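You operate a simulated robot arm through the tools that you are given. There is no shell and no other tool. Be economical: measure what you need, move in short steps, check, and stop when the job is done.

Carry out the task below with a simulated two-armed robot. There is one attempt and no reset: what you move stays moved.

TASK
Compare the grade three weight with the grade one weight on the check balance.
Fine: the grade card tells which ring; switch on and zero; weigh and save grade one, put it back on its tray ring, then weigh and save grade three and leave it on the pan; the weights stand on the long wooden tray, grade two stays there.

The check looks at the end state, three seconds after you hand in, the way a careful person would. Anything else that was tipped, shoved, dropped, spilled or broken makes it a failure.

THE ROBOT
Two 7-joint arms with fingered hands on one trunk that stands fixed in place. Base frame: the origin is at the foot of the trunk, x ahead of it, y to its left, z up; the work surface is at about z = 800. Units: mm, degrees, N and s.
The left shoulder is at [60, 126, 1105], the right one opposite. With the tool pointing down near the work surface each hand reaches from about 380 to 720 mm from the base axis, measured 20 degrees to its own side. Payload 2.5 kg a hand.
Tool frame (each hand has its own): the origin (TCP) lies between the finger pads and is the grasp point; the fingertips stand 30 mm ahead of it; z points along the fingers, y is the line along which they close. The gripper opens to 104 mm. The gripper's body begins 35 mm behind the TCP. The gripper is a hand of 5 fingers: y runs from the thumb to the fingers, the wrist lies at [-15, -104, -178] in the tool frame, and closing takes about 1.5 s.
Orientation is that of the tool frame in the base frame, as [roll, pitch, yaw] about the fixed x, y, z axes, in that order (R = Rz(yaw) Ry(pitch) Rx(roll)). With the fingers straight down and the wrist toward the robot, the tool's x, y and z point along [0, 1, 0], [1, 0, 0] and [0, 0, -1] of the base frame.

THE INTERFACE
- The arms move only by the tool step_arm. It takes "left_targets", "right_targets" or both (then of equal length, played together; a hand with none holds still); each is one flat list of numbers, 6 for each row, row after row: the shift along the tool's x, y, z in mm, then the turn, a rotation vector about the tool's x, y, z in degrees. In form: [x, y, z, ax, ay, az, x, y, z, ax, ay, az, ...]. A call has 1 to 10 rows; each row is the pose to reach, as a shift and turn from the pose commanded when the call began, along the tool's axes at that moment. "left_hand" and "right_hand" are, for a hand that has rows, the finger opening in mm, from 0 to 104, set as the call begins (left out, the last holds). Rows are played at 5 a second. More than 50 mm and 8.6 degrees between two rows, or a gripper value outside its range, and nothing of the call is played. Where a pose cannot be reached the arm comes as near as it can. A force on the tool above 40 N (or 10 N above the force at the start of the call, whichever is more), or a blocked arm, ends the call early, and 0.2 s more pass. Each finger travels about 153 mm/s and halts on what it meets, pressing with about 29 N; the grip force reading is that of the motor and also rises with nothing between the fingers. The clock runs only during rows and for 0.2 s after the last one: add rows that repeat a pose to give the fingers time. It gives the time, the measured TCP pose, the force on the tool (base axes), the opening and the grip force at its end, in the units of the frame above (readings bear some noise), with the torque about the TCP (base axes, N m) and any sound that the robot's microphone picked up, and new pictures: "pictures" is both (left out), scene, wrist or none (wrist: the cameras of the hands that moved).
- Cameras (640 x 400 px; columns grow to the right, rows downward): "scene" is now at [117.9, 39.4, 1311.1]; the picture's right is [0.44, -0.90, 0.00], its down [-0.53, -0.27, -0.80] and it looks along [0.72, 0.36, -0.60] (base axes); focal length 235 px, centre (320, 200). "left" rides on the left gripper at [-80, -78, -141] in its tool frame; the picture's right is [-0.78, -0.30, 0.56], its down [0.54, -0.78, 0.33] and it looks along [0.33, 0.56, 0.76] (tool axes); focal length 247 px, centre (320, 200). "right" rides on the right gripper at [80, -78, -141] in its tool frame; the picture's right is [-0.78, 0.30, -0.56], its down [-0.53, -0.78, 0.33] and it looks along [-0.33, 0.56, 0.76] (tool axes); focal length 247 px, centre (320, 200). There is no depth. A picture from a camera that has moved, and an enlarged one, comes with that camera's place and axes in the base frame and with its lens.
- lift_body(by): slides the trunk up (or, below 0, down) by that many mm; the arms and the scene camera ride with it, the base frame stays. It gives what a move gives, with no picture.
- move_fingers(index, middle, ring, little, thumb_bend, thumb_turn, hand): sets how far each is bent, from 0 (flat) to 1 (curled in); at 0.3 the hand is open as for a grip, at 0.7 the pads meet at the TCP. One left out holds its place. A second passes; each finger stops where it meets its share of the squeeze, and holds until it gets a number again. A gripper value or a shape takes the hand back. It gives what a move gives, with no picture; readings hold the bend of each and the force on index, middle, ring, little, thumb and palm. thumb_turn goes from beside the hand (0) to across from the fingers (1), as for a grip.
- set_grasp(shape, hand): the hand has 5 fingers and takes this shape, open, in about a second: jaw (thumb against the fingers, like two jaws); tri (thumb and two fingers); tip (a fingertip pinch); poke (one finger out to press); point (the index stretched); flat (the hand flat); cup (the hand cupped); fist (a fist). The gripper value then closes the fingers along that shape, each until it touches; the sizes above hold for jaw. It gives what a move gives, with no picture.
- pan_tilt(pan, tilt): turns the head with the scene camera to pan (to the left, within 86 degrees either way) and tilt (down, from -29 to 69), counted from straight ahead of the robot. It gives what a move gives, and a new picture of the scene camera.
- close_up(camera, box): a new picture of the part [left, top, right, bottom] of that camera's present view, enlarged. The clock stands still meanwhile.
- sign_off(): hands the job in; it is judged then, once.

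Work in short steps. Places have to be worked out from the pictures, the camera data and where the tool is seen: move nearer, look again, correct. Check each grasp and each placing, and mend what went wrong. You have 120 turns and 200 pictures in all, those below and enlarged ones among them. Open the grippers and draw the arms clear of the work before you hand the job in, unless the task says otherwise; then end with one line.

The tools are called after "Request:" as a command line: name --argument value ..., lists and objects as JSON in quotes. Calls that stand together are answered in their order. step_arm: Moves the arms, as the interface text tells. Its arguments: {"type":"object","properties":{"left_targets":{"type":"array"},"left_hand":{"type":"number"},"right_targets":{"type":"array"},"right_hand":{"type":"number"},"pictures":{"type":"string","enum":["both","scene","wrist","none"]}},"required":[]} The other tools are called the same way: lift_body (by) slides the trunk up or down; set_grasp (shape, hand) gives the hand a shape; move_fingers (index, middle, ring, little, thumb_bend, thumb_turn, hand) moves the fingers one by one; pan_tilt (pan, tilt) turns the head that bears the scene camera; close_up (camera, box) takes an enlarged picture of a part of a camera's view; sign_off () hands the job in.

At the start:

```text
time_s: 0.0
left_tcp_pos: [353.6, 397.3, 1135.4]
left_tool_rot: [180.0, 0.0, 89.9]
left_ft_force: [0.5, -0.4, -0.5]
left_ft_torque: [0.01, 0.01, 0.02]
left_opening: 103.7
left_gripper_force: 0.0
left_shape: jaw
left_bend: [0.3, 0.3, 0.3, 0.3, 0.3, 0.98]
left_finger forces: [0.0, 0.1, 0.0, 0.0, 0.0, 0.1]
right_tcp_pos: [438.6, 65.5, 1184.8]
right_tool_rot: [-180.0, 0.0, 89.9]
right_ft_force: [-0.7, 0.3, 0.4]
right_ft_torque: [-0.01, -0.01, 0.0]
right_opening: 103.4
right_gripper_force: 0.0
right_shape: jaw
right_bend: [0.3, 0.3, 0.3, 0.3, 0.3, 0.98]
right_finger forces: [0.0, 0.0, 0.1, 0.0, 0.1, 0.0]
trunk travel left (down, up): [-500.0, 440.0]
head pan, tilt: [26.4, 36.6]
```

scene: 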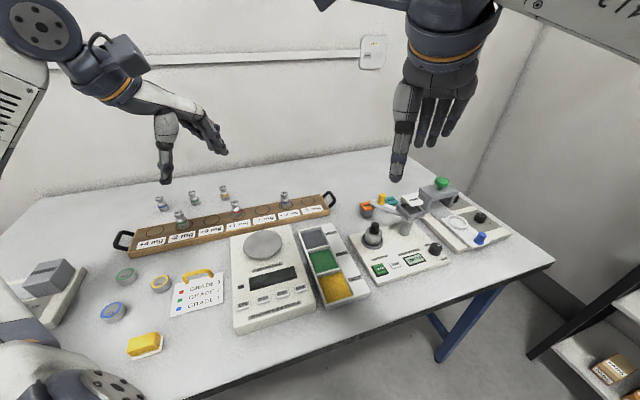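
right: 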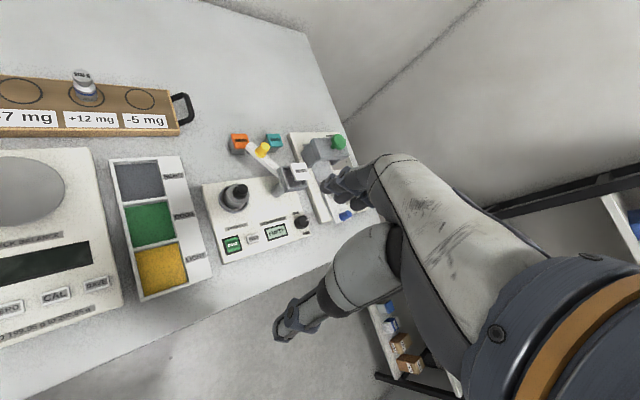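
left: 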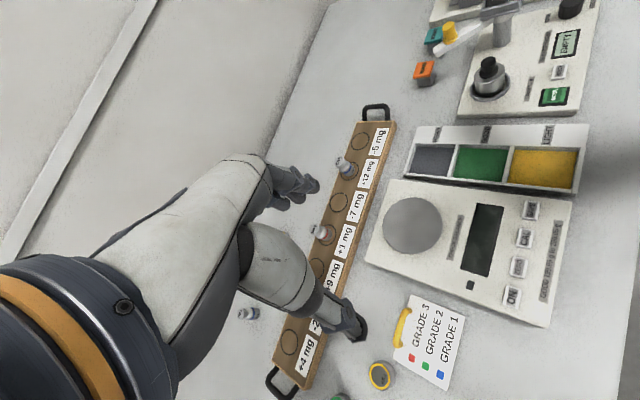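

The card, tray and balance are visible; I'll enlarge them to read labels.

Request:
close_up --camera "scene" --box '[110, 160, 350, 310]'

Request:
close_up --camera "left" --box '[220, 90, 420, 390]'

Request:
close_up --camera "left" --box '[360, 170, 600, 390]'

Request:
close_up --camera "scene" --box '[150, 220, 330, 340]'

```text
2.67 times, centred on (230, 235) of scene
camera zoom: at [117.9, 39.4, 1311.1], right [0.44, -0.9, 0.0], down [-0.53, -0.27, -0.8], along [0.72, 0.36, -0.6], focal length 627 px, centre (560, 107)
```

zoom: 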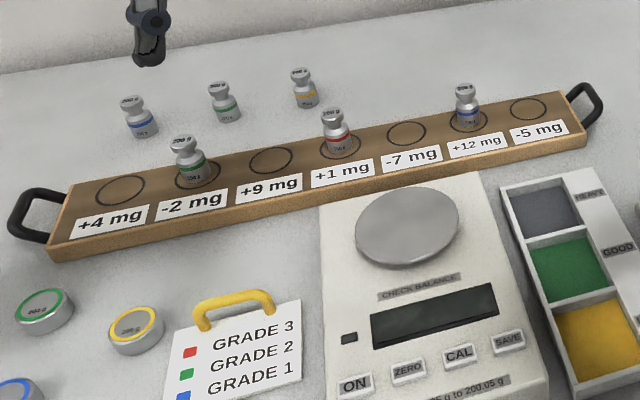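

```text
1.33 times, centred on (320, 240) of left
camera zoom: at [276.6, 316.8, 1277.7], right [-0.3, -0.78, -0.56], down [-0.78, 0.54, -0.33], along [0.56, 0.33, -0.76], focal length 329 px, centre (320, 147)
```

zoom: 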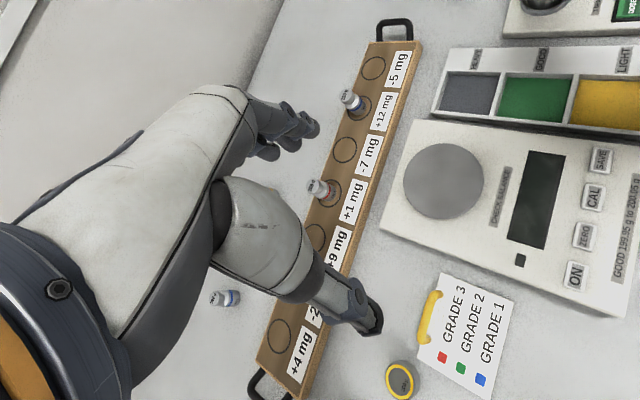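

```text
1.82 times, centred on (480, 280) of left
camera zoom: at [276.6, 316.8, 1277.7], right [-0.3, -0.78, -0.56], down [-0.78, 0.54, -0.33], along [0.56, 0.33, -0.76], focal length 449 px, centre (29, 54)
```

zoom: 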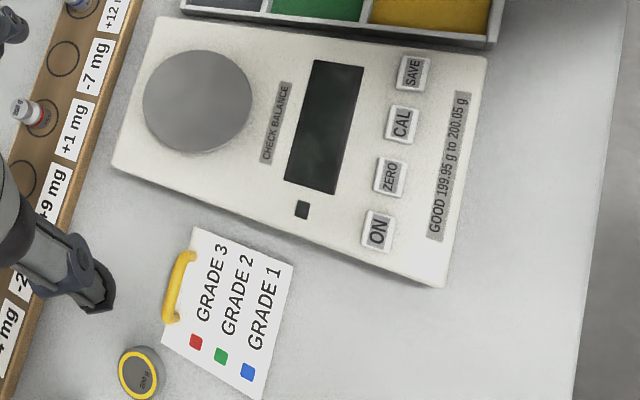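

```text
3.33 times, centred on (240, 280) of scene
camera zoom: at [117.9, 39.4, 1311.1], right [0.44, -0.9, 0.0], down [-0.53, -0.27, -0.8], along [0.72, 0.36, -0.6], focal length 784 px, centre (587, -67)
```

zoom: 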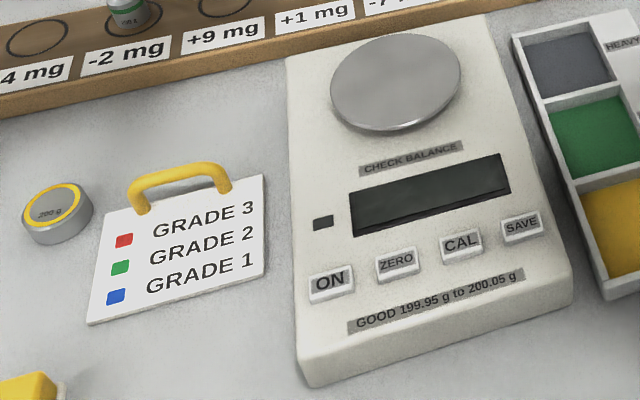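

Card: grade 3 = red (on +1 mg), grade 2 = green, grade 1 = blue (on +12 mg). I'll shape the right hand for pressing and the left for a three-finger grip, and then look at them.

Request:
set_grasp --hand "right" --shape "poke"

Request:
set_grasp --hand "left" --shape "tri"

Request:
pan_tilt --pan 26.4 --tilt 25

Request:
close_up --camera "right" --box '[0, 0, 640, 400]'

Request:
close_up --camera "left" --box '[0, 0, 640, 400]'

```text
time_s: 0.9
left_tcp_pos: [353.4, 398.0, 1135.9]
left_tool_rot: [-180.0, -0.1, 90.0]
left_ft_force: [-0.3, 0.6, 0.5]
left_ft_torque: [-0.02, 0.05, 0.01]
left_opening: 103.7
left_gripper_force: 0.1
left_shape: jaw
left_bend: [0.3, 0.3, 0.3, 0.3, 0.3, 0.98]
left_finger forces: [0.0, 0.0, 0.0, 0.0, 0.1, 0.1]
right_tcp_pos: [437.7, 65.6, 1185.3]
right_tool_rot: [180.0, 0.1, 89.8]
right_ft_force: [0.6, -0.1, -0.9]
right_ft_torque: [-0.01, 0.0, -0.03]
right_opening: 0.3
right_gripper_force: 0.0
right_shape: poke
right_bend: [0.7, 0.7, 0.99, 0.99, 1.0, 1.0]
right_finger forces: [0.0, 0.0, 0.1, 0.0, 0.0, 0.0]
trunk travel left (down, up): [-500.0, 440.0]
head pan, tilt: [26.4, 36.6]
```

```text
time_s: 1.8
left_tcp_pos: [353.9, 396.6, 1134.5]
left_tool_rot: [179.9, 0.0, 90.0]
left_ft_force: [0.5, -0.7, 0.6]
left_ft_torque: [-0.03, 0.02, -0.02]
left_opening: 103.5
left_gripper_force: 0.0
left_shape: tri
left_bend: [0.3, 0.3, 0.99, 0.99, 0.3, 0.98]
left_finger forces: [0.0, 0.0, 0.1, 0.1, 0.0, 0.0]
right_tcp_pos: [436.9, 66.5, 1185.9]
right_tool_rot: [-179.9, 0.0, 89.9]
right_ft_force: [-0.3, -0.6, -0.1]
right_ft_torque: [0.0, 0.0, 0.03]
right_opening: 0.1
right_gripper_force: 0.1
right_shape: poke
right_bend: [0.7, 0.7, 0.99, 0.99, 1.0, 1.0]
right_finger forces: [0.0, 0.0, 0.1, 0.0, 0.1, 0.1]
trunk travel left (down, up): [-500.0, 440.0]
head pan, tilt: [26.4, 36.6]
```

```text
time_s: 2.5
left_tcp_pos: [352.3, 397.3, 1135.0]
left_tool_rot: [179.9, -0.1, 90.0]
left_ft_force: [-1.3, 0.3, -0.3]
left_ft_torque: [-0.02, 0.02, 0.0]
left_opening: 103.4
left_gripper_force: 0.1
left_shape: tri
left_bend: [0.3, 0.3, 0.99, 0.99, 0.3, 0.98]
left_finger forces: [0.1, 0.0, 0.0, 0.0, 0.1, 0.1]
right_tcp_pos: [438.5, 65.8, 1186.5]
right_tool_rot: [-179.9, 0.0, 89.9]
right_ft_force: [0.2, 0.2, -0.1]
right_ft_torque: [-0.01, 0.02, 0.0]
right_opening: 0.0
right_gripper_force: 0.0
right_shape: poke
right_bend: [0.7, 0.7, 0.99, 0.99, 1.0, 1.0]
right_finger forces: [0.0, 0.0, 0.0, 0.0, 0.0, 0.0]
trunk travel left (down, up): [-500.0, 440.0]
head pan, tilt: [26.4, 25.0]
camera scene: at [122.4, 41.6, 1329.4], right [0.44, -0.9, 0.0], down [-0.38, -0.19, -0.91], along [0.81, 0.4, -0.42], focal length 235 px, centre (320, 200)
```

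scene: 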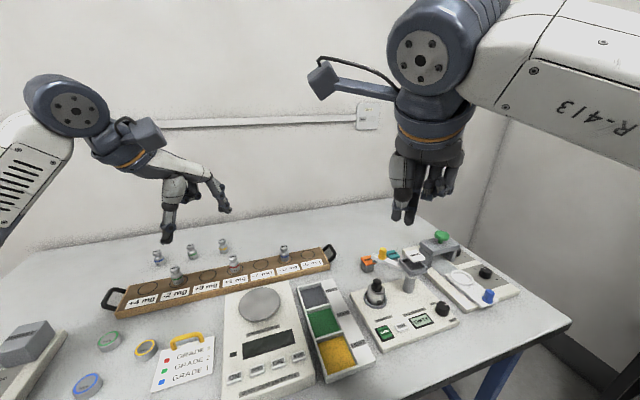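

```text
1.00 times, centred on (320, 200) of right
camera zoom: at [359.9, 146.0, 1326.2], right [0.3, -0.78, 0.56], down [-0.78, -0.53, -0.33], along [0.56, -0.33, -0.76], focal length 247 px, centre (320, 200)
```

zoom: 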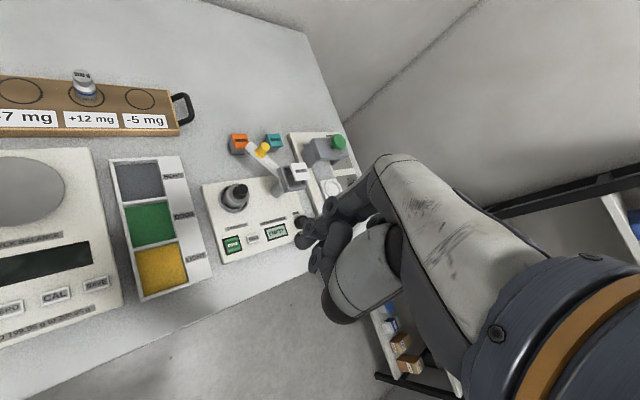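

```text
1.00 times, centred on (320, 200) of left
camera zoom: at [276.6, 316.9, 1277.7], right [-0.3, -0.78, -0.56], down [-0.78, 0.54, -0.33], along [0.56, 0.33, -0.76], focal length 247 px, centre (320, 200)
```

zoom: 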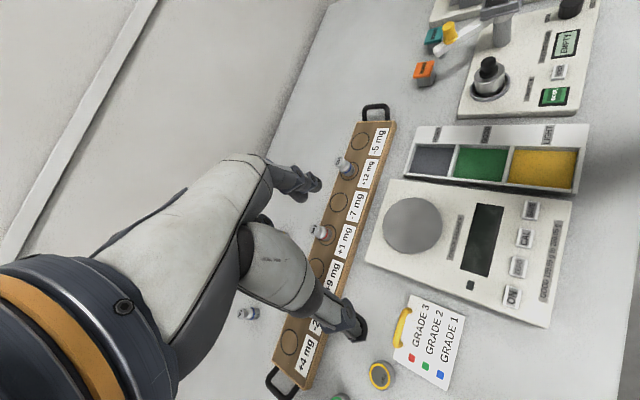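

I'll enlarge the right hand to see which finger pokes.

Request:
close_up --camera "right" --box '[270, 140, 430, 300]'

Request:
close_up --camera "scene" --box '[360, 130, 500, 240]'

```text
2.50 times, centred on (350, 220) of right
camera zoom: at [359.9, 146.0, 1326.2], right [0.3, -0.78, 0.56], down [-0.78, -0.53, -0.33], along [0.56, -0.33, -0.76], focal length 617 px, centre (245, 150)
```

zoom: 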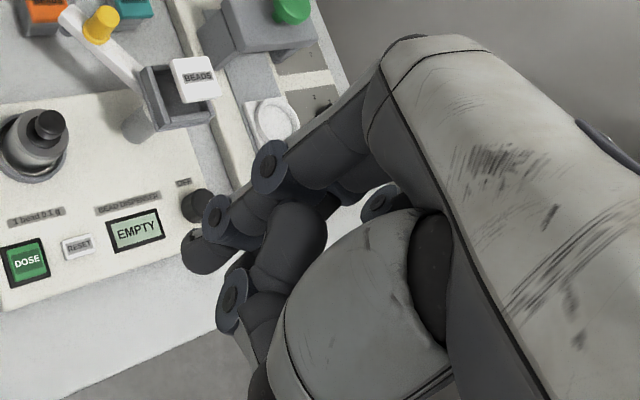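

```text
3.64 times, centred on (430, 185) of scene
camera zoom: at [122.4, 41.6, 1329.4], right [0.44, -0.9, 0.0], down [-0.38, -0.19, -0.91], along [0.81, 0.4, -0.42], focal length 855 px, centre (-80, 254)
```

zoom: 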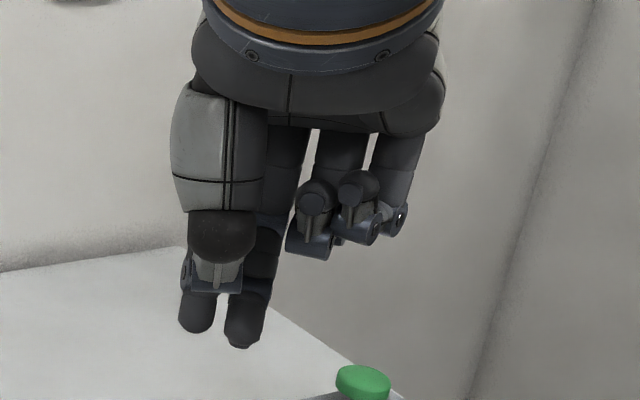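

Poke has two fingertips about ±10 mm from the tool axis, 30 mm ahead. I'll curl the middle finger so only the index presses, then bring the right hand above the buttons (SAVE ≈ (370,211,845), ON ≈ (283,298,845)) and move the left hand aside.

Request:
move_fingers --hand "right" --middle 1.0

Request:
step_arm --right_targets '[22.8, -10.3, 34.2, 0, 0, -6.67, 45.6, -20.6, 68.4, 0, 0, -13.3, 68.4, -31, 102.6, 0, 0, -20, 91.2, -41.3, 136.8, 0, 0, -26.7, 114, -51.6, 171, 0, 0, -33.3, 137, -62, 205, 0, 0, -40]' --left_targets '[15, 10, 0, 0, 0, 0, 30, 20, 0, 0, 0, 0, 45, 30, 0, 0, 0, 0, 60, 40, 0, 0, 0, 0, 75, 50, 0, 0, 0, 0, 80, 60, 0, 0, 0, 0]' --pictures "both"

Request:
pan_tilt --pan 30 --tilt 42

```text
time_s: 3.5
left_tcp_pos: [353.9, 396.5, 1135.7]
left_tool_rot: [180.0, 0.0, 89.9]
left_ft_force: [0.2, -0.4, -0.2]
left_ft_torque: [-0.02, -0.02, 0.0]
left_opening: 103.3
left_gripper_force: 0.1
left_shape: tri
left_bend: [0.3, 0.3, 0.99, 0.99, 0.3, 0.98]
left_finger forces: [0.0, 0.1, 0.1, 0.1, 0.0, 0.0]
right_tcp_pos: [437.7, 66.1, 1186.5]
right_tool_rot: [180.0, 0.0, 89.9]
right_ft_force: [-0.5, 0.4, 0.5]
right_ft_torque: [-0.01, 0.03, -0.01]
right_opening: 29.7
right_gripper_force: 0.1
right_shape: fingers
right_bend: [0.7, 1.0, 0.99, 0.99, 1.0, 1.0]
right_finger forces: [0.0, 0.0, 0.0, 0.1, 0.1, 0.0]
trunk travel left (down, up): [-500.0, 440.0]
head pan, tilt: [26.4, 25.0]
```

```text
time_s: 4.9
left_tcp_pos: [413.1, 477.6, 1134.5]
left_tool_rot: [-180.0, 0.1, 90.1]
left_ft_force: [0.2, 0.3, -0.4]
left_ft_torque: [-0.04, 0.0, -0.03]
left_opening: 103.6
left_gripper_force: 0.1
left_shape: tri
left_bend: [0.3, 0.3, 0.99, 0.99, 0.3, 0.98]
left_finger forces: [0.0, 0.1, 0.0, 0.0, 0.0, 0.1]
right_tcp_pos: [371.5, 205.8, 982.5]
right_tool_rot: [-179.9, 0.0, 130.0]
right_ft_force: [0.3, -0.1, 0.3]
right_ft_torque: [-0.01, 0.02, 0.0]
right_opening: 30.1
right_gripper_force: 0.1
right_shape: fingers
right_bend: [0.7, 1.0, 0.99, 0.99, 1.0, 1.0]
right_finger forces: [0.1, 0.0, 0.0, 0.0, 0.0, 0.0]
trunk travel left (down, up): [-500.0, 440.0]
head pan, tilt: [26.4, 25.0]
camera scene: at [122.6, 41.8, 1329.4], right [0.44, -0.9, 0.0], down [-0.38, -0.19, -0.91], along [0.81, 0.4, -0.42], focal length 235 px, centre (320, 200)
camera right: at [261.7, 216.4, 1123.3], right [0.73, -0.4, 0.56], down [-0.25, -0.91, -0.33], along [0.64, 0.1, -0.76], focal length 247 px, centre (320, 200)
camera left: at [336.7, 398.1, 1276.5], right [-0.3, -0.78, -0.56], down [-0.78, 0.54, -0.33], along [0.56, 0.33, -0.76], focal length 247 px, centre (320, 200)
```

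scene: 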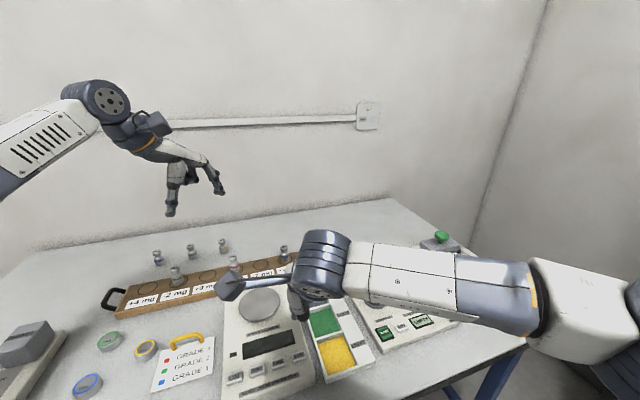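
right: 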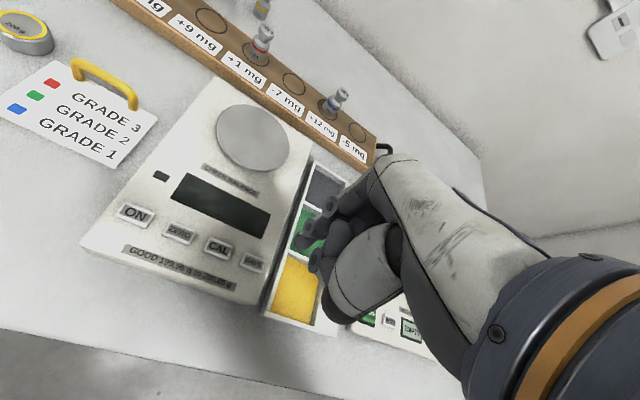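
left: 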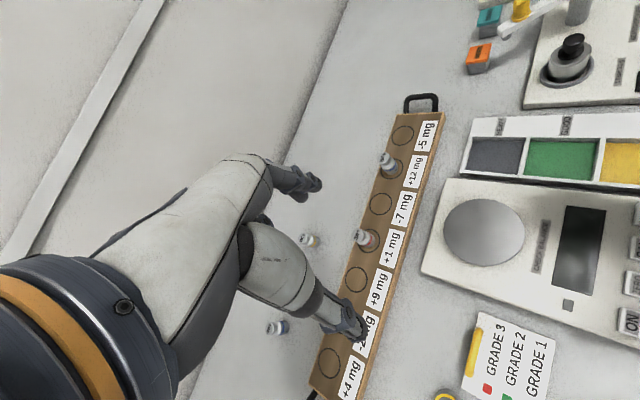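

```text
time_s: 5.7
left_tcp_pos: [413.2, 478.9, 1134.4]
left_tool_rot: [179.9, 0.0, 90.0]
left_ft_force: [-0.2, 0.1, 0.0]
left_ft_torque: [-0.01, 0.03, 0.02]
left_opening: 103.8
left_gripper_force: 0.0
left_shape: tri
left_bend: [0.3, 0.3, 0.99, 0.99, 0.3, 0.98]
left_finger forces: [0.1, 0.0, 0.1, 0.0, 0.0, 0.0]
right_tcp_pos: [373.8, 203.7, 983.0]
right_tool_rot: [179.9, 0.0, 129.9]
right_ft_force: [1.0, -0.5, -0.5]
right_ft_torque: [-0.01, 0.01, 0.02]
right_opening: 30.1
right_gripper_force: 0.0
right_shape: fingers
right_bend: [0.7, 1.0, 0.99, 0.99, 1.0, 1.0]
right_finger forces: [0.1, 0.0, 0.0, 0.1, 0.1, 0.1]
trunk travel left (down, up): [-500.0, 440.0]
head pan, tilt: [30.0, 42.0]
camera scene: at [112.3, 42.4, 1303.2], right [0.5, -0.87, 0.0], down [-0.58, -0.33, -0.74], along [0.64, 0.37, -0.67], focal length 235 px, centre (320, 200)
```

scene: 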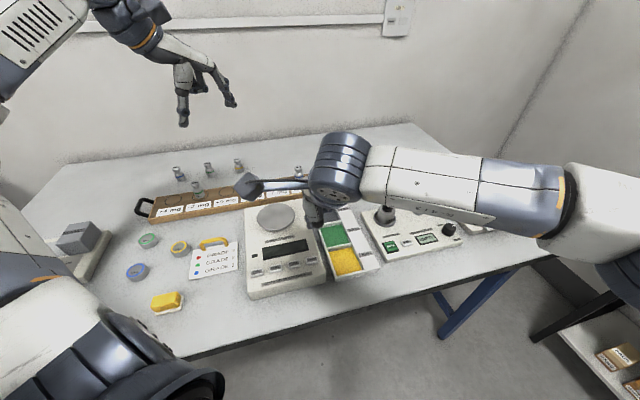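

The right camera confirms ON ≈ (282,299), ZERO ≈ (309,268), SAVE ≈ (369,213) with tops near z 845. I'll take the index tip to hover about 15 mm above ON.

Request:
step_arm --right_targets '[30, -2.3, 20, 0, 0, 0, 60, -4.6, 40, 0, 0, 0, 90, -7, 65, 0, 0, 0, 120.5, -9.3, 90, 0, 0, 0, 120.5, -9.3, 90, 0, 0, 0]' --pictures "both"

Request:
close_up --camera "right" --box '[200, 130, 400, 330]'

Request:
close_up --camera "scene" --box '[200, 180, 360, 320]'

```text
time_s: 6.9
left_tcp_pos: [412.2, 477.9, 1135.2]
left_tool_rot: [-179.9, 0.0, 90.0]
left_ft_force: [0.5, -0.4, 0.3]
left_ft_torque: [-0.02, 0.0, 0.0]
left_opening: 103.6
left_gripper_force: 0.1
left_shape: tri
left_bend: [0.3, 0.3, 0.99, 0.99, 0.3, 0.98]
left_finger forces: [0.0, 0.1, 0.0, 0.0, 0.1, 0.0]
right_tcp_pos: [307.8, 270.7, 912.4]
right_tool_rot: [179.9, 0.0, 129.9]
right_ft_force: [-0.1, 0.1, 0.5]
right_ft_torque: [0.02, 0.0, -0.03]
right_opening: 29.9
right_gripper_force: 0.1
right_shape: fingers
right_bend: [0.7, 1.0, 0.99, 0.99, 1.0, 1.0]
right_finger forces: [0.0, 0.1, 0.0, 0.1, 0.0, 0.0]
right hand out of reach, approached as far as the arm can: row 4, 5
trunk travel left (down, up): [-500.0, 440.0]
head pan, tilt: [30.0, 42.0]
camera scene: at [112.5, 42.4, 1303.1], right [0.5, -0.87, 0.0], down [-0.58, -0.33, -0.74], along [0.64, 0.37, -0.67], focal length 235 px, centre (320, 200)
camera right: at [196.3, 283.7, 1051.8], right [0.72, -0.41, 0.56], down [-0.25, -0.91, -0.33], along [0.64, 0.1, -0.76], focal length 247 px, centre (320, 200)
```

scene: 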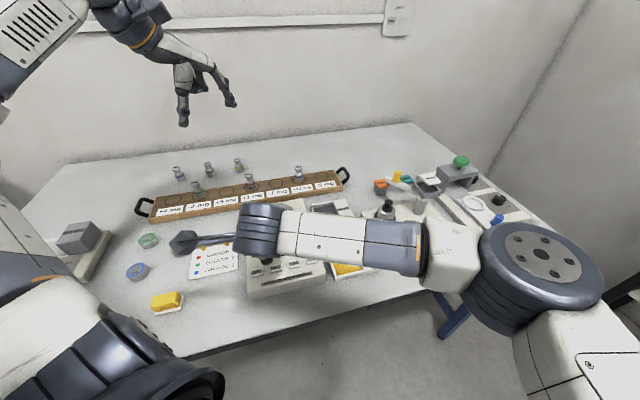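
right: 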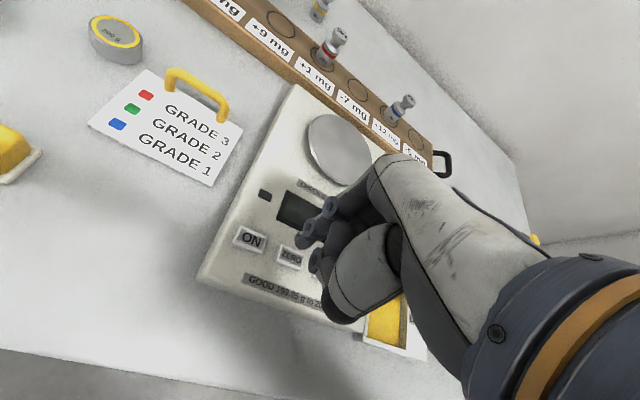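

```text
2.00 times, centred on (300, 230) of right
camera zoom: at [196.3, 283.7, 1051.8], right [0.72, -0.41, 0.56], down [-0.25, -0.91, -0.33], along [0.64, 0.1, -0.76], focal length 494 px, centre (360, 140)
```

zoom: 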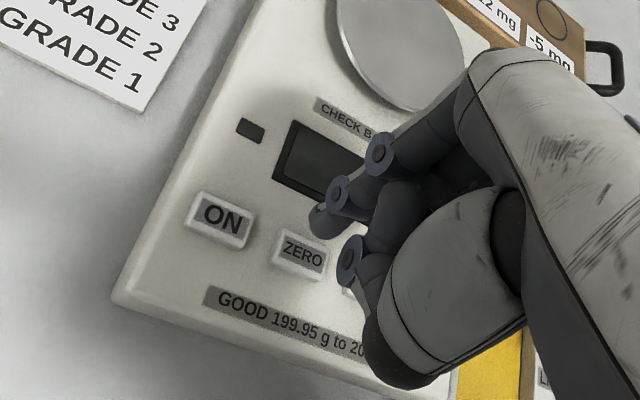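

```text
2.86 times, centred on (280, 250) of scene
camera zoom: at [112.5, 42.4, 1303.1], right [0.5, -0.87, 0.0], down [-0.58, -0.33, -0.74], along [0.64, 0.37, -0.67], focal length 672 px, centre (434, 57)
```

zoom: 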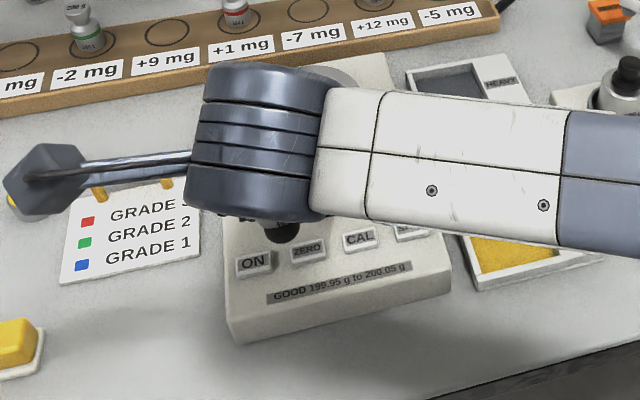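

The tip matches the model (tool (10,0,29)), but the arm reached its limit short of ON. The hand is bent against the forearm, so I'll turn it 32° more to line it up, while shifting toward ON at the same height.

Request:
step_arm --right_targets '[7, 1, 0, 0, 0, -8, 15, 2, 0, 0, 0, -16, 22, 3, 0, 0, 0, -24, 29.4, 3.4, 0, 0, 0, -32, 29.4, 3.4, 0, 0, 0, -32]' --pictures "wrist"

```text
time_s: 8.1
left_tcp_pos: [412.4, 477.1, 1134.1]
left_tool_rot: [-179.9, 0.0, 89.9]
left_ft_force: [-0.3, -0.3, 0.1]
left_ft_torque: [0.04, -0.02, -0.01]
left_opening: 103.7
left_gripper_force: 0.0
left_shape: tri
left_bend: [0.3, 0.3, 0.99, 0.99, 0.3, 0.98]
left_finger forces: [0.1, 0.1, 0.0, 0.0, 0.0, 0.1]
right_tcp_pos: [293.5, 298.0, 910.1]
right_tool_rot: [179.9, -0.2, 161.9]
right_ft_force: [-1.0, 0.0, -0.4]
right_ft_torque: [-0.01, 0.01, -0.01]
right_opening: 30.1
right_gripper_force: 0.1
right_shape: fingers
right_bend: [0.7, 1.0, 0.99, 0.99, 1.0, 1.0]
right_finger forces: [0.0, 0.0, 0.0, 0.0, 0.1, 0.0]
trunk travel left (down, up): [-500.0, 440.0]
head pan, tilt: [30.0, 42.0]
camera right: at [192.3, 248.0, 1050.6], right [0.83, 0.04, 0.56], down [0.27, -0.9, -0.33], along [0.49, 0.43, -0.76], focal length 247 px, centre (320, 200)
```

right: 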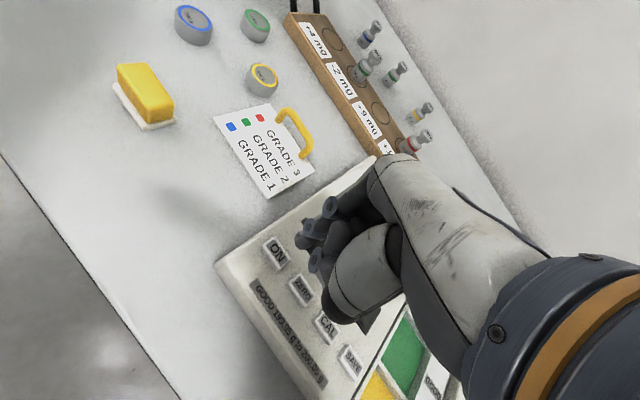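

Reached; the tip is now over ON at (284,301). I'll descend gently until contact and watch force and sound.

Request:
step_arm --right_targets '[1, -2, 15, 0, 0, 0, 1, -2, 26, 0, 0, 0, 1, -2, 31, 0, 0, 0, 1, -2, 34, 0, 0, 0, 1, -2, 36, 0, 0, 0]' --pictures "wrist"

Request:
close_up --camera "right" --box '[220, 150, 380, 310]'

```text
time_s: 9.3
left_tcp_pos: [413.1, 477.0, 1135.3]
left_tool_rot: [180.0, 0.0, 90.0]
left_ft_force: [0.7, 0.1, -0.6]
left_ft_torque: [0.01, -0.02, -0.01]
left_opening: 103.6
left_gripper_force: 0.1
left_shape: tri
left_bend: [0.3, 0.3, 0.99, 0.99, 0.3, 0.98]
left_finger forces: [0.0, 0.1, 0.1, 0.0, 0.0, 0.0]
right_tcp_pos: [291.3, 294.4, 872.3]
right_tool_rot: [179.9, -0.1, 161.9]
right_ft_force: [1.2, 1.4, 3.3]
right_ft_torque: [0.09, -0.05, -0.03]
right_opening: 29.6
right_gripper_force: 2.2
right_shape: fingers
right_bend: [0.7, 1.0, 0.99, 0.99, 1.0, 1.0]
right_finger forces: [3.9, 0.1, 0.0, 0.1, 0.0, 0.0]
trunk travel left (down, up): [-500.0, 440.0]
head pan, tilt: [30.0, 42.0]
heard: click
camera right: at [190.3, 245.3, 1013.2], right [0.83, 0.04, 0.56], down [0.27, -0.9, -0.33], along [0.49, 0.43, -0.76], focal length 247 px, centre (320, 200)
```

right: 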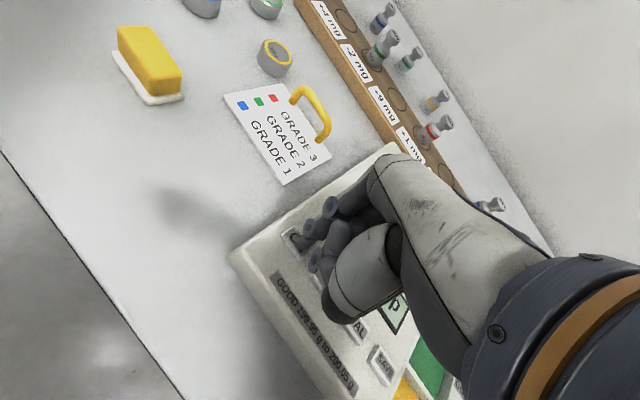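

```text
2.50 times, centred on (300, 230) of right
camera zoom: at [190.3, 245.3, 1013.2], right [0.83, 0.04, 0.56], down [0.27, -0.9, -0.33], along [0.49, 0.43, -0.76], focal length 617 px, centre (370, 125)
```

zoom: 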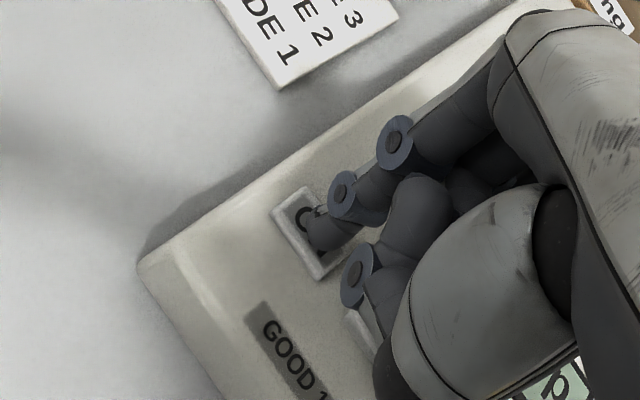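

ON clicked and the display lit (z contact ≈ 872). I'll lift and move over ZERO, then read the display.

Request:
step_arm --right_targets '[0, 0, -25, 0, 0, 0, -17, -9, -30, 0, 0, 0, -35, -18.6, -30, 0, 0, 0, -35, -18.6, -30, 0, 0, 0]' --pictures "both"

```text
time_s: 10.3
left_tcp_pos: [413.3, 477.2, 1135.3]
left_tool_rot: [180.0, 0.0, 90.1]
left_ft_force: [0.0, 0.1, -0.8]
left_ft_torque: [0.01, 0.01, 0.02]
left_opening: 103.4
left_gripper_force: 0.0
left_shape: tri
left_bend: [0.3, 0.3, 0.99, 0.99, 0.3, 0.98]
left_finger forces: [0.0, 0.0, 0.0, 0.0, 0.0, 0.0]
right_tcp_pos: [317.1, 265.4, 902.1]
right_tool_rot: [179.9, 0.0, 162.0]
right_ft_force: [0.0, -0.2, -0.7]
right_ft_torque: [0.0, -0.03, 0.0]
right_opening: 29.9
right_gripper_force: 0.1
right_shape: fingers
right_bend: [0.7, 1.0, 0.99, 0.99, 1.0, 1.0]
right_finger forces: [0.0, 0.1, 0.0, 0.0, 0.0, 0.0]
trunk travel left (down, up): [-500.0, 440.0]
head pan, tilt: [30.0, 42.0]
camera scene: at [112.3, 42.4, 1303.2], right [0.5, -0.87, 0.0], down [-0.58, -0.33, -0.74], along [0.64, 0.37, -0.67], focal length 235 px, centre (320, 200)
camera right: at [217.6, 216.8, 1043.4], right [0.83, 0.04, 0.56], down [0.27, -0.9, -0.33], along [0.49, 0.43, -0.76], focal length 247 px, centre (320, 200)
```

scene: 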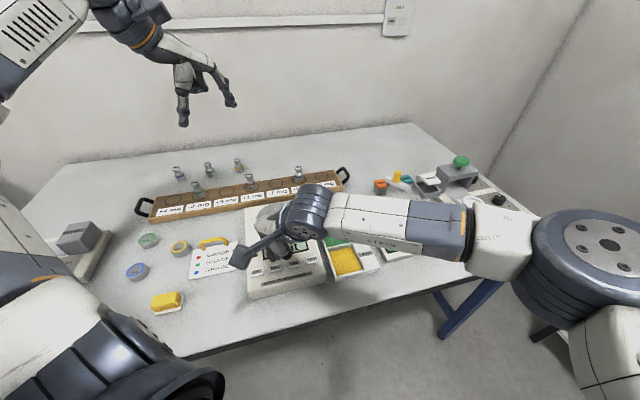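
right: 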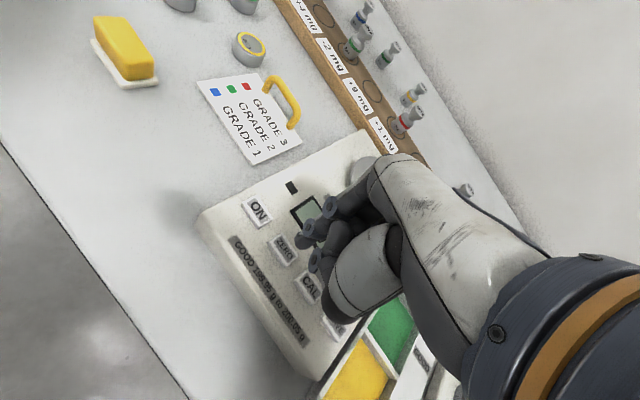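

Tip is above ZERO at (308,268.5), matching the button. Pressing it.

Request:
step_arm --right_targets '[0, 0, 15, 0, 0, 0, 0, 0, 24, 0, 0, 0, 0, 0, 28, 0, 0, 0, 0, 0, 30, 0, 0, 0]' --pictures "none"

Request:
step_arm --right_targets '[0, 0, -40, 0, 0, 0, 0, -40, -60, 0, 0, 0, -10, -85, -80, 0, 0, 0, -15, -130, -80, 0, 0, 0, -15, -130, -80, 0, 0, 0]' --pictures "scene"

Request:
close_up --camera "scene" --box '[230, 190, 350, 300]'

```text
time_s: 11.3
left_tcp_pos: [412.2, 478.0, 1134.5]
left_tool_rot: [179.9, 0.0, 90.0]
left_ft_force: [0.0, -0.2, -1.1]
left_ft_torque: [-0.01, -0.02, -0.03]
left_opening: 103.8
left_gripper_force: 0.1
left_shape: tri
left_bend: [0.3, 0.3, 0.99, 0.99, 0.3, 0.98]
left_finger forces: [0.0, 0.0, 0.0, 0.1, 0.0, 0.0]
right_tcp_pos: [319.0, 266.2, 873.2]
right_tool_rot: [179.9, -0.1, 161.9]
right_ft_force: [-0.9, 0.6, 2.7]
right_ft_torque: [0.01, 0.07, 0.04]
right_opening: 29.5
right_gripper_force: 1.2
right_shape: fingers
right_bend: [0.7, 1.0, 0.99, 0.99, 1.0, 1.0]
right_finger forces: [2.6, 0.0, 0.0, 0.1, 0.0, 0.1]
trunk travel left (down, up): [-500.0, 440.0]
head pan, tilt: [30.0, 42.0]
heard: click
```

```text
refused: row 3 steps farther than a row can; nothing moved
```

```text
3.64 times, centred on (290, 245) of scene
camera zoom: at [112.1, 42.3, 1303.2], right [0.5, -0.87, 0.0], down [-0.58, -0.33, -0.74], along [0.64, 0.37, -0.67], focal length 855 px, centre (429, 36)
```

zoom: 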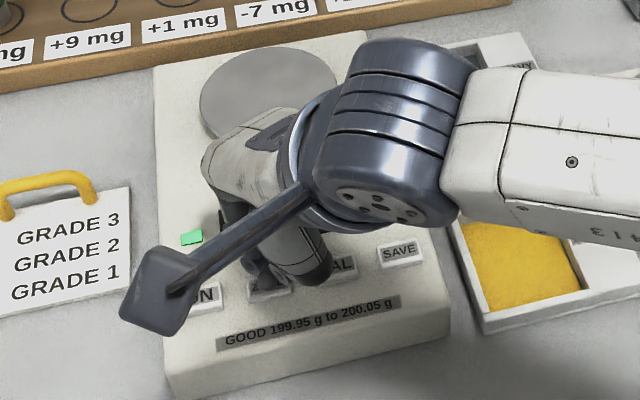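

ZERO clicked and a green lamp shows. Backing off with smaller rows to read the display.

Request:
step_arm --right_targets '[0, 0, -40, 0, 0, 0, 0, -35, -60, 0, 0, 0, 0, -75, -80, 0, 0, 0, 0, -120, -90, 0, 0, 0, 0, -160, -90, 0, 0, 0, 0, -160, -90, 0, 0, 0]' --pictures "scene"

Request:
close_up --camera "scene" --box '[230, 190, 350, 300]'

```text
time_s: 12.7
left_tcp_pos: [412.8, 478.1, 1134.9]
left_tool_rot: [-179.9, 0.0, 90.0]
left_ft_force: [-0.3, 0.3, -0.3]
left_ft_torque: [-0.04, -0.01, -0.01]
left_opening: 103.8
left_gripper_force: 0.0
left_shape: tri
left_bend: [0.3, 0.3, 0.99, 0.99, 0.3, 0.98]
left_finger forces: [0.0, 0.0, 0.1, 0.0, 0.1, 0.0]
right_tcp_pos: [270.0, 114.3, 962.4]
right_tool_rot: [-179.9, -0.1, 161.9]
right_ft_force: [-0.5, 0.1, -0.3]
right_ft_torque: [0.01, -0.01, -0.01]
right_opening: 29.7
right_gripper_force: 0.1
right_shape: fingers
right_bend: [0.7, 1.0, 0.99, 0.99, 1.0, 1.0]
right_finger forces: [0.0, 0.1, 0.0, 0.0, 0.1, 0.0]
trunk travel left (down, up): [-500.0, 440.0]
head pan, tilt: [30.0, 42.0]
camera scene: at [112.3, 42.4, 1303.2], right [0.5, -0.87, 0.0], down [-0.58, -0.33, -0.74], along [0.64, 0.37, -0.67], focal length 235 px, centre (320, 200)
```

scene: 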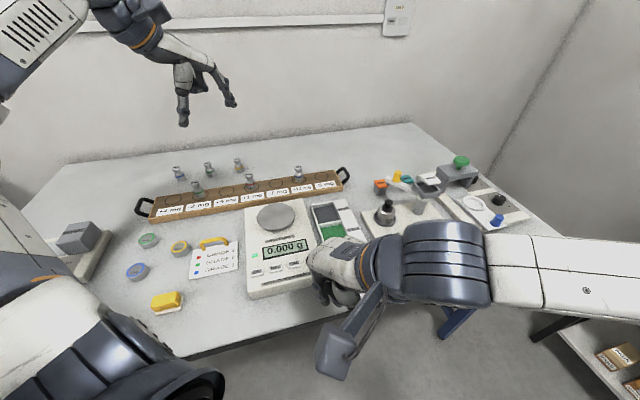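

```text
3.64 times, centred on (290, 245) of scene
camera zoom: at [112.3, 42.4, 1303.2], right [0.5, -0.87, 0.0], down [-0.58, -0.33, -0.74], along [0.64, 0.37, -0.67], focal length 855 px, centre (429, 36)
```

zoom: 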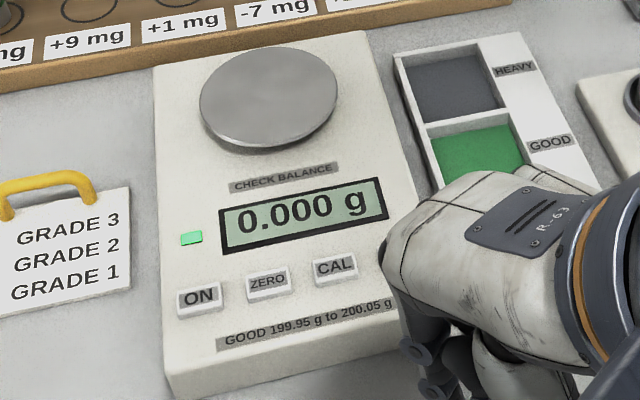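

Display reads 0.000 g. Now locating the blue weight on +12 mg from both cameras.

Request:
close_up --camera "scene" --box '[220, 150, 360, 230]'

Request:
close_up --camera "left" --box '[300, 80, 460, 280]'

```text
4.57 times, centred on (290, 190) of scene
camera zoom: at [112.3, 42.4, 1303.2], right [0.5, -0.87, 0.0], down [-0.58, -0.33, -0.74], along [0.64, 0.37, -0.67], focal length 1075 px, centre (457, 246)
```

zoom: 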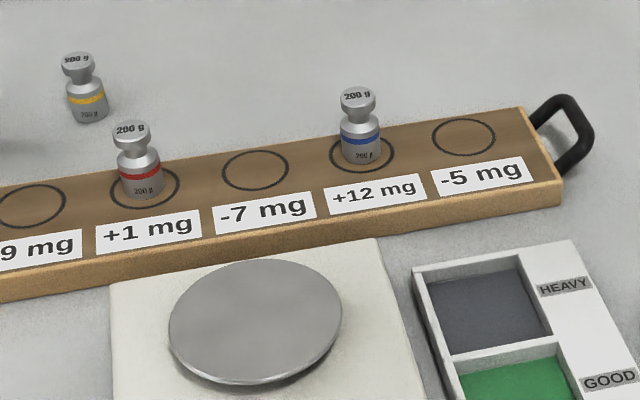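

```text
2.00 times, centred on (380, 180) of left
camera zoom: at [336.4, 397.7, 1276.6], right [-0.3, -0.78, -0.56], down [-0.78, 0.54, -0.33], along [0.56, 0.33, -0.76], focal length 494 px, centre (200, 240)
```

zoom: 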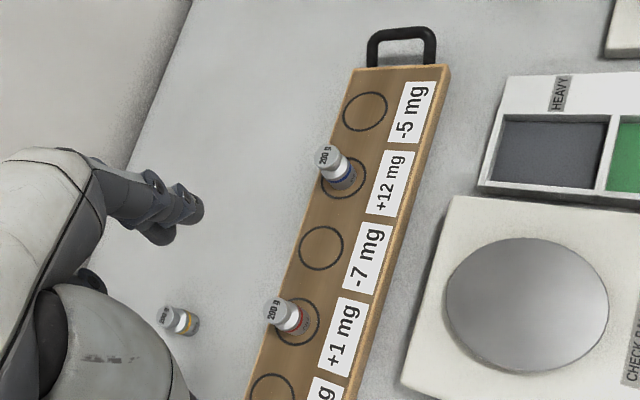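

Blue weight: base about (630,418,821), top about 872, diameter ~29. I'll bring the left hand above it, turned 28° to lie along the arm's reach.

Request:
step_arm --left_targets '[-10, 36, 29, 0, 0, -4.7, -20, 72, 58, 0, 0, -9.3, -30, 108, 88, 0, 0, -14, -40, 144, 117, 0, 0, -18.7, -50, 181, 146, 0, 0, -23.3, -59, 217, 175, 0, 0, -28, -59, 217, 175, 0, 0, -28]' --left_hand 80 --pictures "both"

```text
time_s: 14.3
left_tcp_pos: [630.6, 415.0, 960.7]
left_tool_rot: [179.9, 0.0, 118.0]
left_ft_force: [-0.6, 0.7, -0.5]
left_ft_torque: [0.05, -0.01, 0.0]
left_opening: 80.5
left_gripper_force: 0.0
left_shape: tri
left_bend: [0.26, 0.35, 0.99, 0.99, 0.52, 0.99]
left_finger forces: [0.0, 0.0, 0.0, 0.0, 0.0, 0.1]
left hand out of reach, approached as far as the arm can: row 6, 7
right_tcp_pos: [269.9, 114.5, 961.5]
right_tool_rot: [180.0, 0.0, 161.9]
right_ft_force: [0.5, -0.5, -0.1]
right_ft_torque: [0.02, 0.02, 0.01]
right_opening: 29.9
right_gripper_force: 0.1
right_shape: fingers
right_bend: [0.7, 1.0, 0.99, 0.99, 1.0, 1.0]
right_finger forces: [0.1, 0.1, 0.1, 0.0, 0.0, 0.0]
trunk travel left (down, up): [-500.0, 440.0]
head pan, tilt: [30.0, 42.0]
camera scene: at [112.5, 42.5, 1303.1], right [0.5, -0.87, 0.0], down [-0.58, -0.33, -0.74], along [0.64, 0.37, -0.67], focal length 235 px, centre (320, 200)
camera left: at [600.0, 308.1, 1102.4], right [0.1, -0.82, -0.56], down [-0.94, 0.11, -0.33], along [0.34, 0.56, -0.76], focal length 247 px, centre (320, 200)
```

scene: 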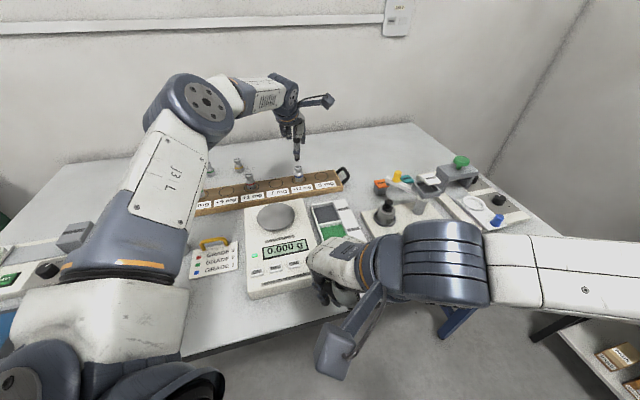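
left: 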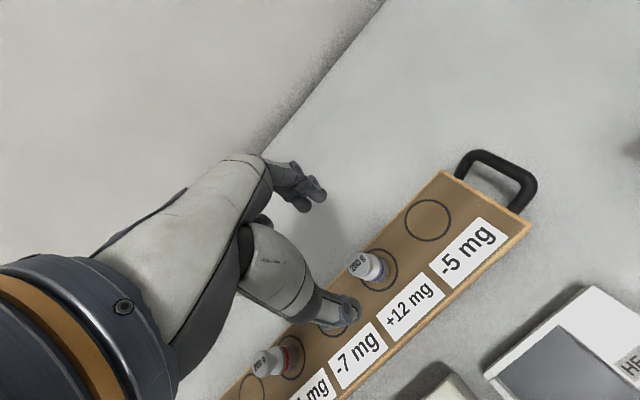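

The hand is right above the weight, but at the edge of reach. Lowering the trunk 40 mm brings the shoulder closer to the wrist's level and the fingertips still clear the weight's top.

Request:
lift_body --by -40

Request:
close_up --camera "left" --box '[220, 130, 460, 380]'

Request:
close_up --camera "scene" --box '[230, 60, 370, 220]'

```text
time_s: 15.2
left_tcp_pos: [629.2, 416.3, 919.7]
left_tool_rot: [180.0, -0.1, 118.0]
left_ft_force: [-0.6, -1.0, 0.5]
left_ft_torque: [-0.01, -0.02, 0.03]
left_opening: 80.2
left_gripper_force: 0.1
left_shape: tri
left_bend: [0.26, 0.35, 0.99, 0.99, 0.52, 0.99]
left_finger forces: [0.0, 0.0, 0.0, 0.0, 0.0, 0.1]
right_tcp_pos: [269.4, 114.6, 922.5]
right_tool_rot: [179.9, -0.1, 161.9]
right_ft_force: [0.4, 0.0, -0.4]
right_ft_torque: [0.0, -0.03, -0.02]
right_opening: 29.8
right_gripper_force: 0.0
right_shape: fingers
right_bend: [0.7, 1.0, 0.99, 0.99, 1.0, 1.0]
right_finger forces: [0.0, 0.1, 0.1, 0.1, 0.1, 0.0]
trunk travel left (down, up): [-460.0, 480.0]
head pan, tilt: [30.0, 42.0]
```

```text
1.60 times, centred on (340, 255) of left
camera zoom: at [599.4, 308.4, 1062.7], right [0.1, -0.82, -0.56], down [-0.94, 0.11, -0.33], along [0.34, 0.56, -0.76], focal length 395 px, centre (288, 112)
```

zoom: 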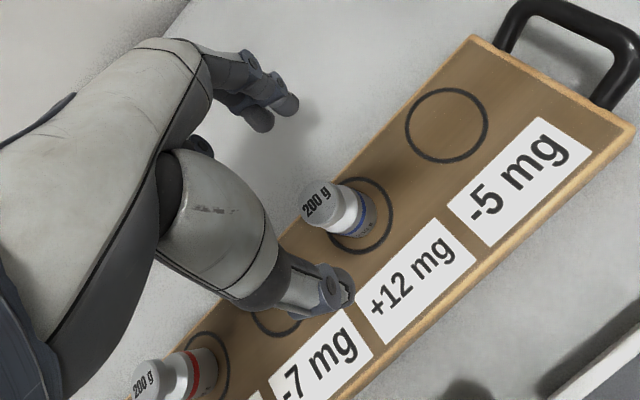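

```text
2.50 times, centred on (300, 140) of scene
camera zoom: at [112.2, 42.3, 1263.1], right [0.5, -0.87, 0.0], down [-0.58, -0.33, -0.74], along [0.64, 0.37, -0.67], focal length 588 px, centre (370, 350)
```

zoom: 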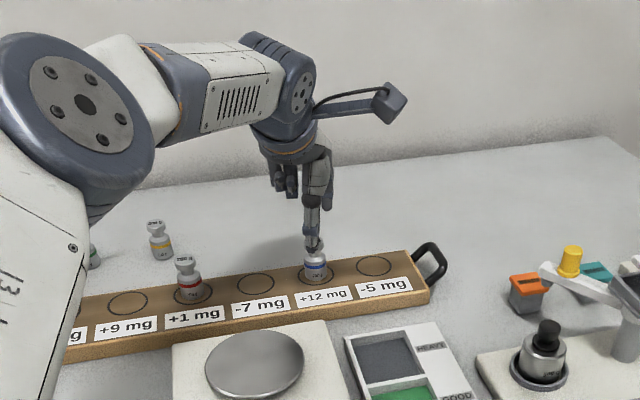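

Alignment is good; the weight is about 4–5 mm along tool +x. Descending around it to TCP z ≈ 858.

Request:
step_arm --left_targets '[4, 0.7, 10, 0, 0, 0, 4, 0.7, 30, 0, 0, 0, 4, 0.7, 46, 0, 0, 0, 4, 0.7, 58, 0, 0, 0, 4, 0.7, 61, 0, 0, 0]' --pictures "both"

Request:
close_up --camera "left" --box '[220, 130, 460, 380]'

Request:
close_up --camera "scene" --box '[260, 110, 360, 210]'

```text
time_s: 16.4
left_tcp_pos: [614.4, 417.2, 866.3]
left_tool_rot: [179.9, 0.1, 118.0]
left_ft_force: [1.3, -0.1, 0.0]
left_ft_torque: [0.01, 0.02, 0.0]
left_opening: 80.3
left_gripper_force: 0.0
left_shape: tri
left_bend: [0.26, 0.35, 0.99, 0.99, 0.52, 0.99]
left_finger forces: [0.0, 0.0, 0.1, 0.0, 0.1, 0.0]
left hand out of reach, approached as far as the arm can: row 2, 3, 4, 5
right_tcp_pos: [269.9, 115.3, 921.7]
right_tool_rot: [-179.9, -0.1, 161.8]
right_ft_force: [0.1, -0.4, -0.8]
right_ft_torque: [0.02, -0.02, 0.01]
right_opening: 30.0
right_gripper_force: 0.0
right_shape: fingers
right_bend: [0.7, 1.0, 0.99, 0.99, 1.0, 1.0]
right_finger forces: [0.1, 0.0, 0.0, 0.0, 0.0, 0.0]
trunk travel left (down, up): [-460.0, 480.0]
head pan, tilt: [30.0, 42.0]
camera scene: at [112.3, 42.4, 1263.2], right [0.5, -0.87, 0.0], down [-0.58, -0.33, -0.74], along [0.64, 0.37, -0.67], focal length 235 px, centre (320, 200)
camera left: at [584.8, 309.8, 1010.0], right [0.1, -0.82, -0.56], down [-0.94, 0.11, -0.33], along [0.34, 0.56, -0.76], focal length 247 px, centre (320, 200)
```

scene: 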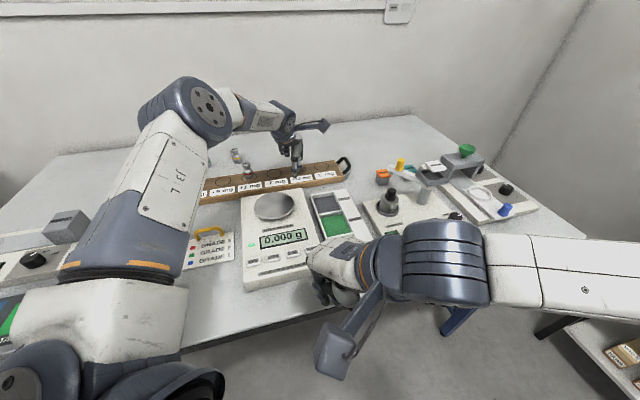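
left: 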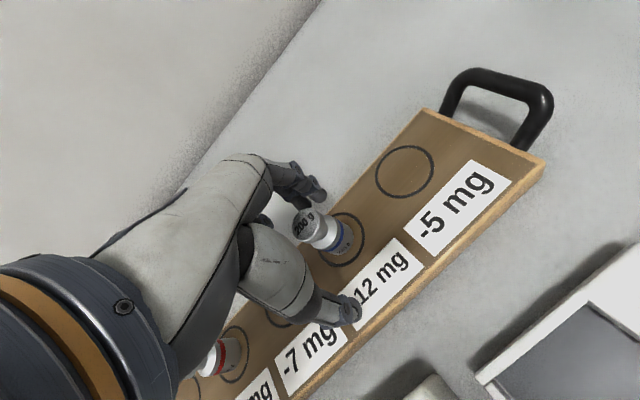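

```text
1.60 times, centred on (340, 255) of left
camera zoom: at [584.8, 309.8, 1010.0], right [0.1, -0.82, -0.56], down [-0.94, 0.11, -0.33], along [0.34, 0.56, -0.76], focal length 395 px, centre (288, 112)
```

zoom: 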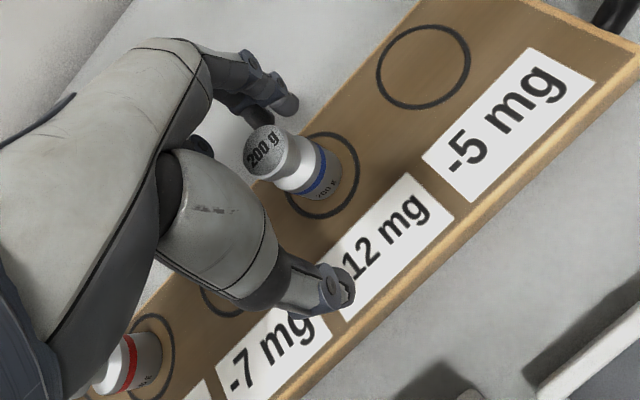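

```text
4.00 times, centred on (310, 160) of scene
camera zoom: at [112.3, 42.4, 1263.2], right [0.5, -0.87, 0.0], down [-0.58, -0.33, -0.74], along [0.64, 0.37, -0.67], focal length 941 px, centre (360, 360)
```

zoom: 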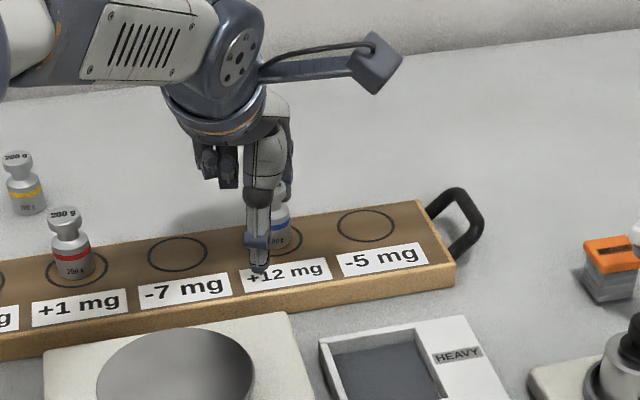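

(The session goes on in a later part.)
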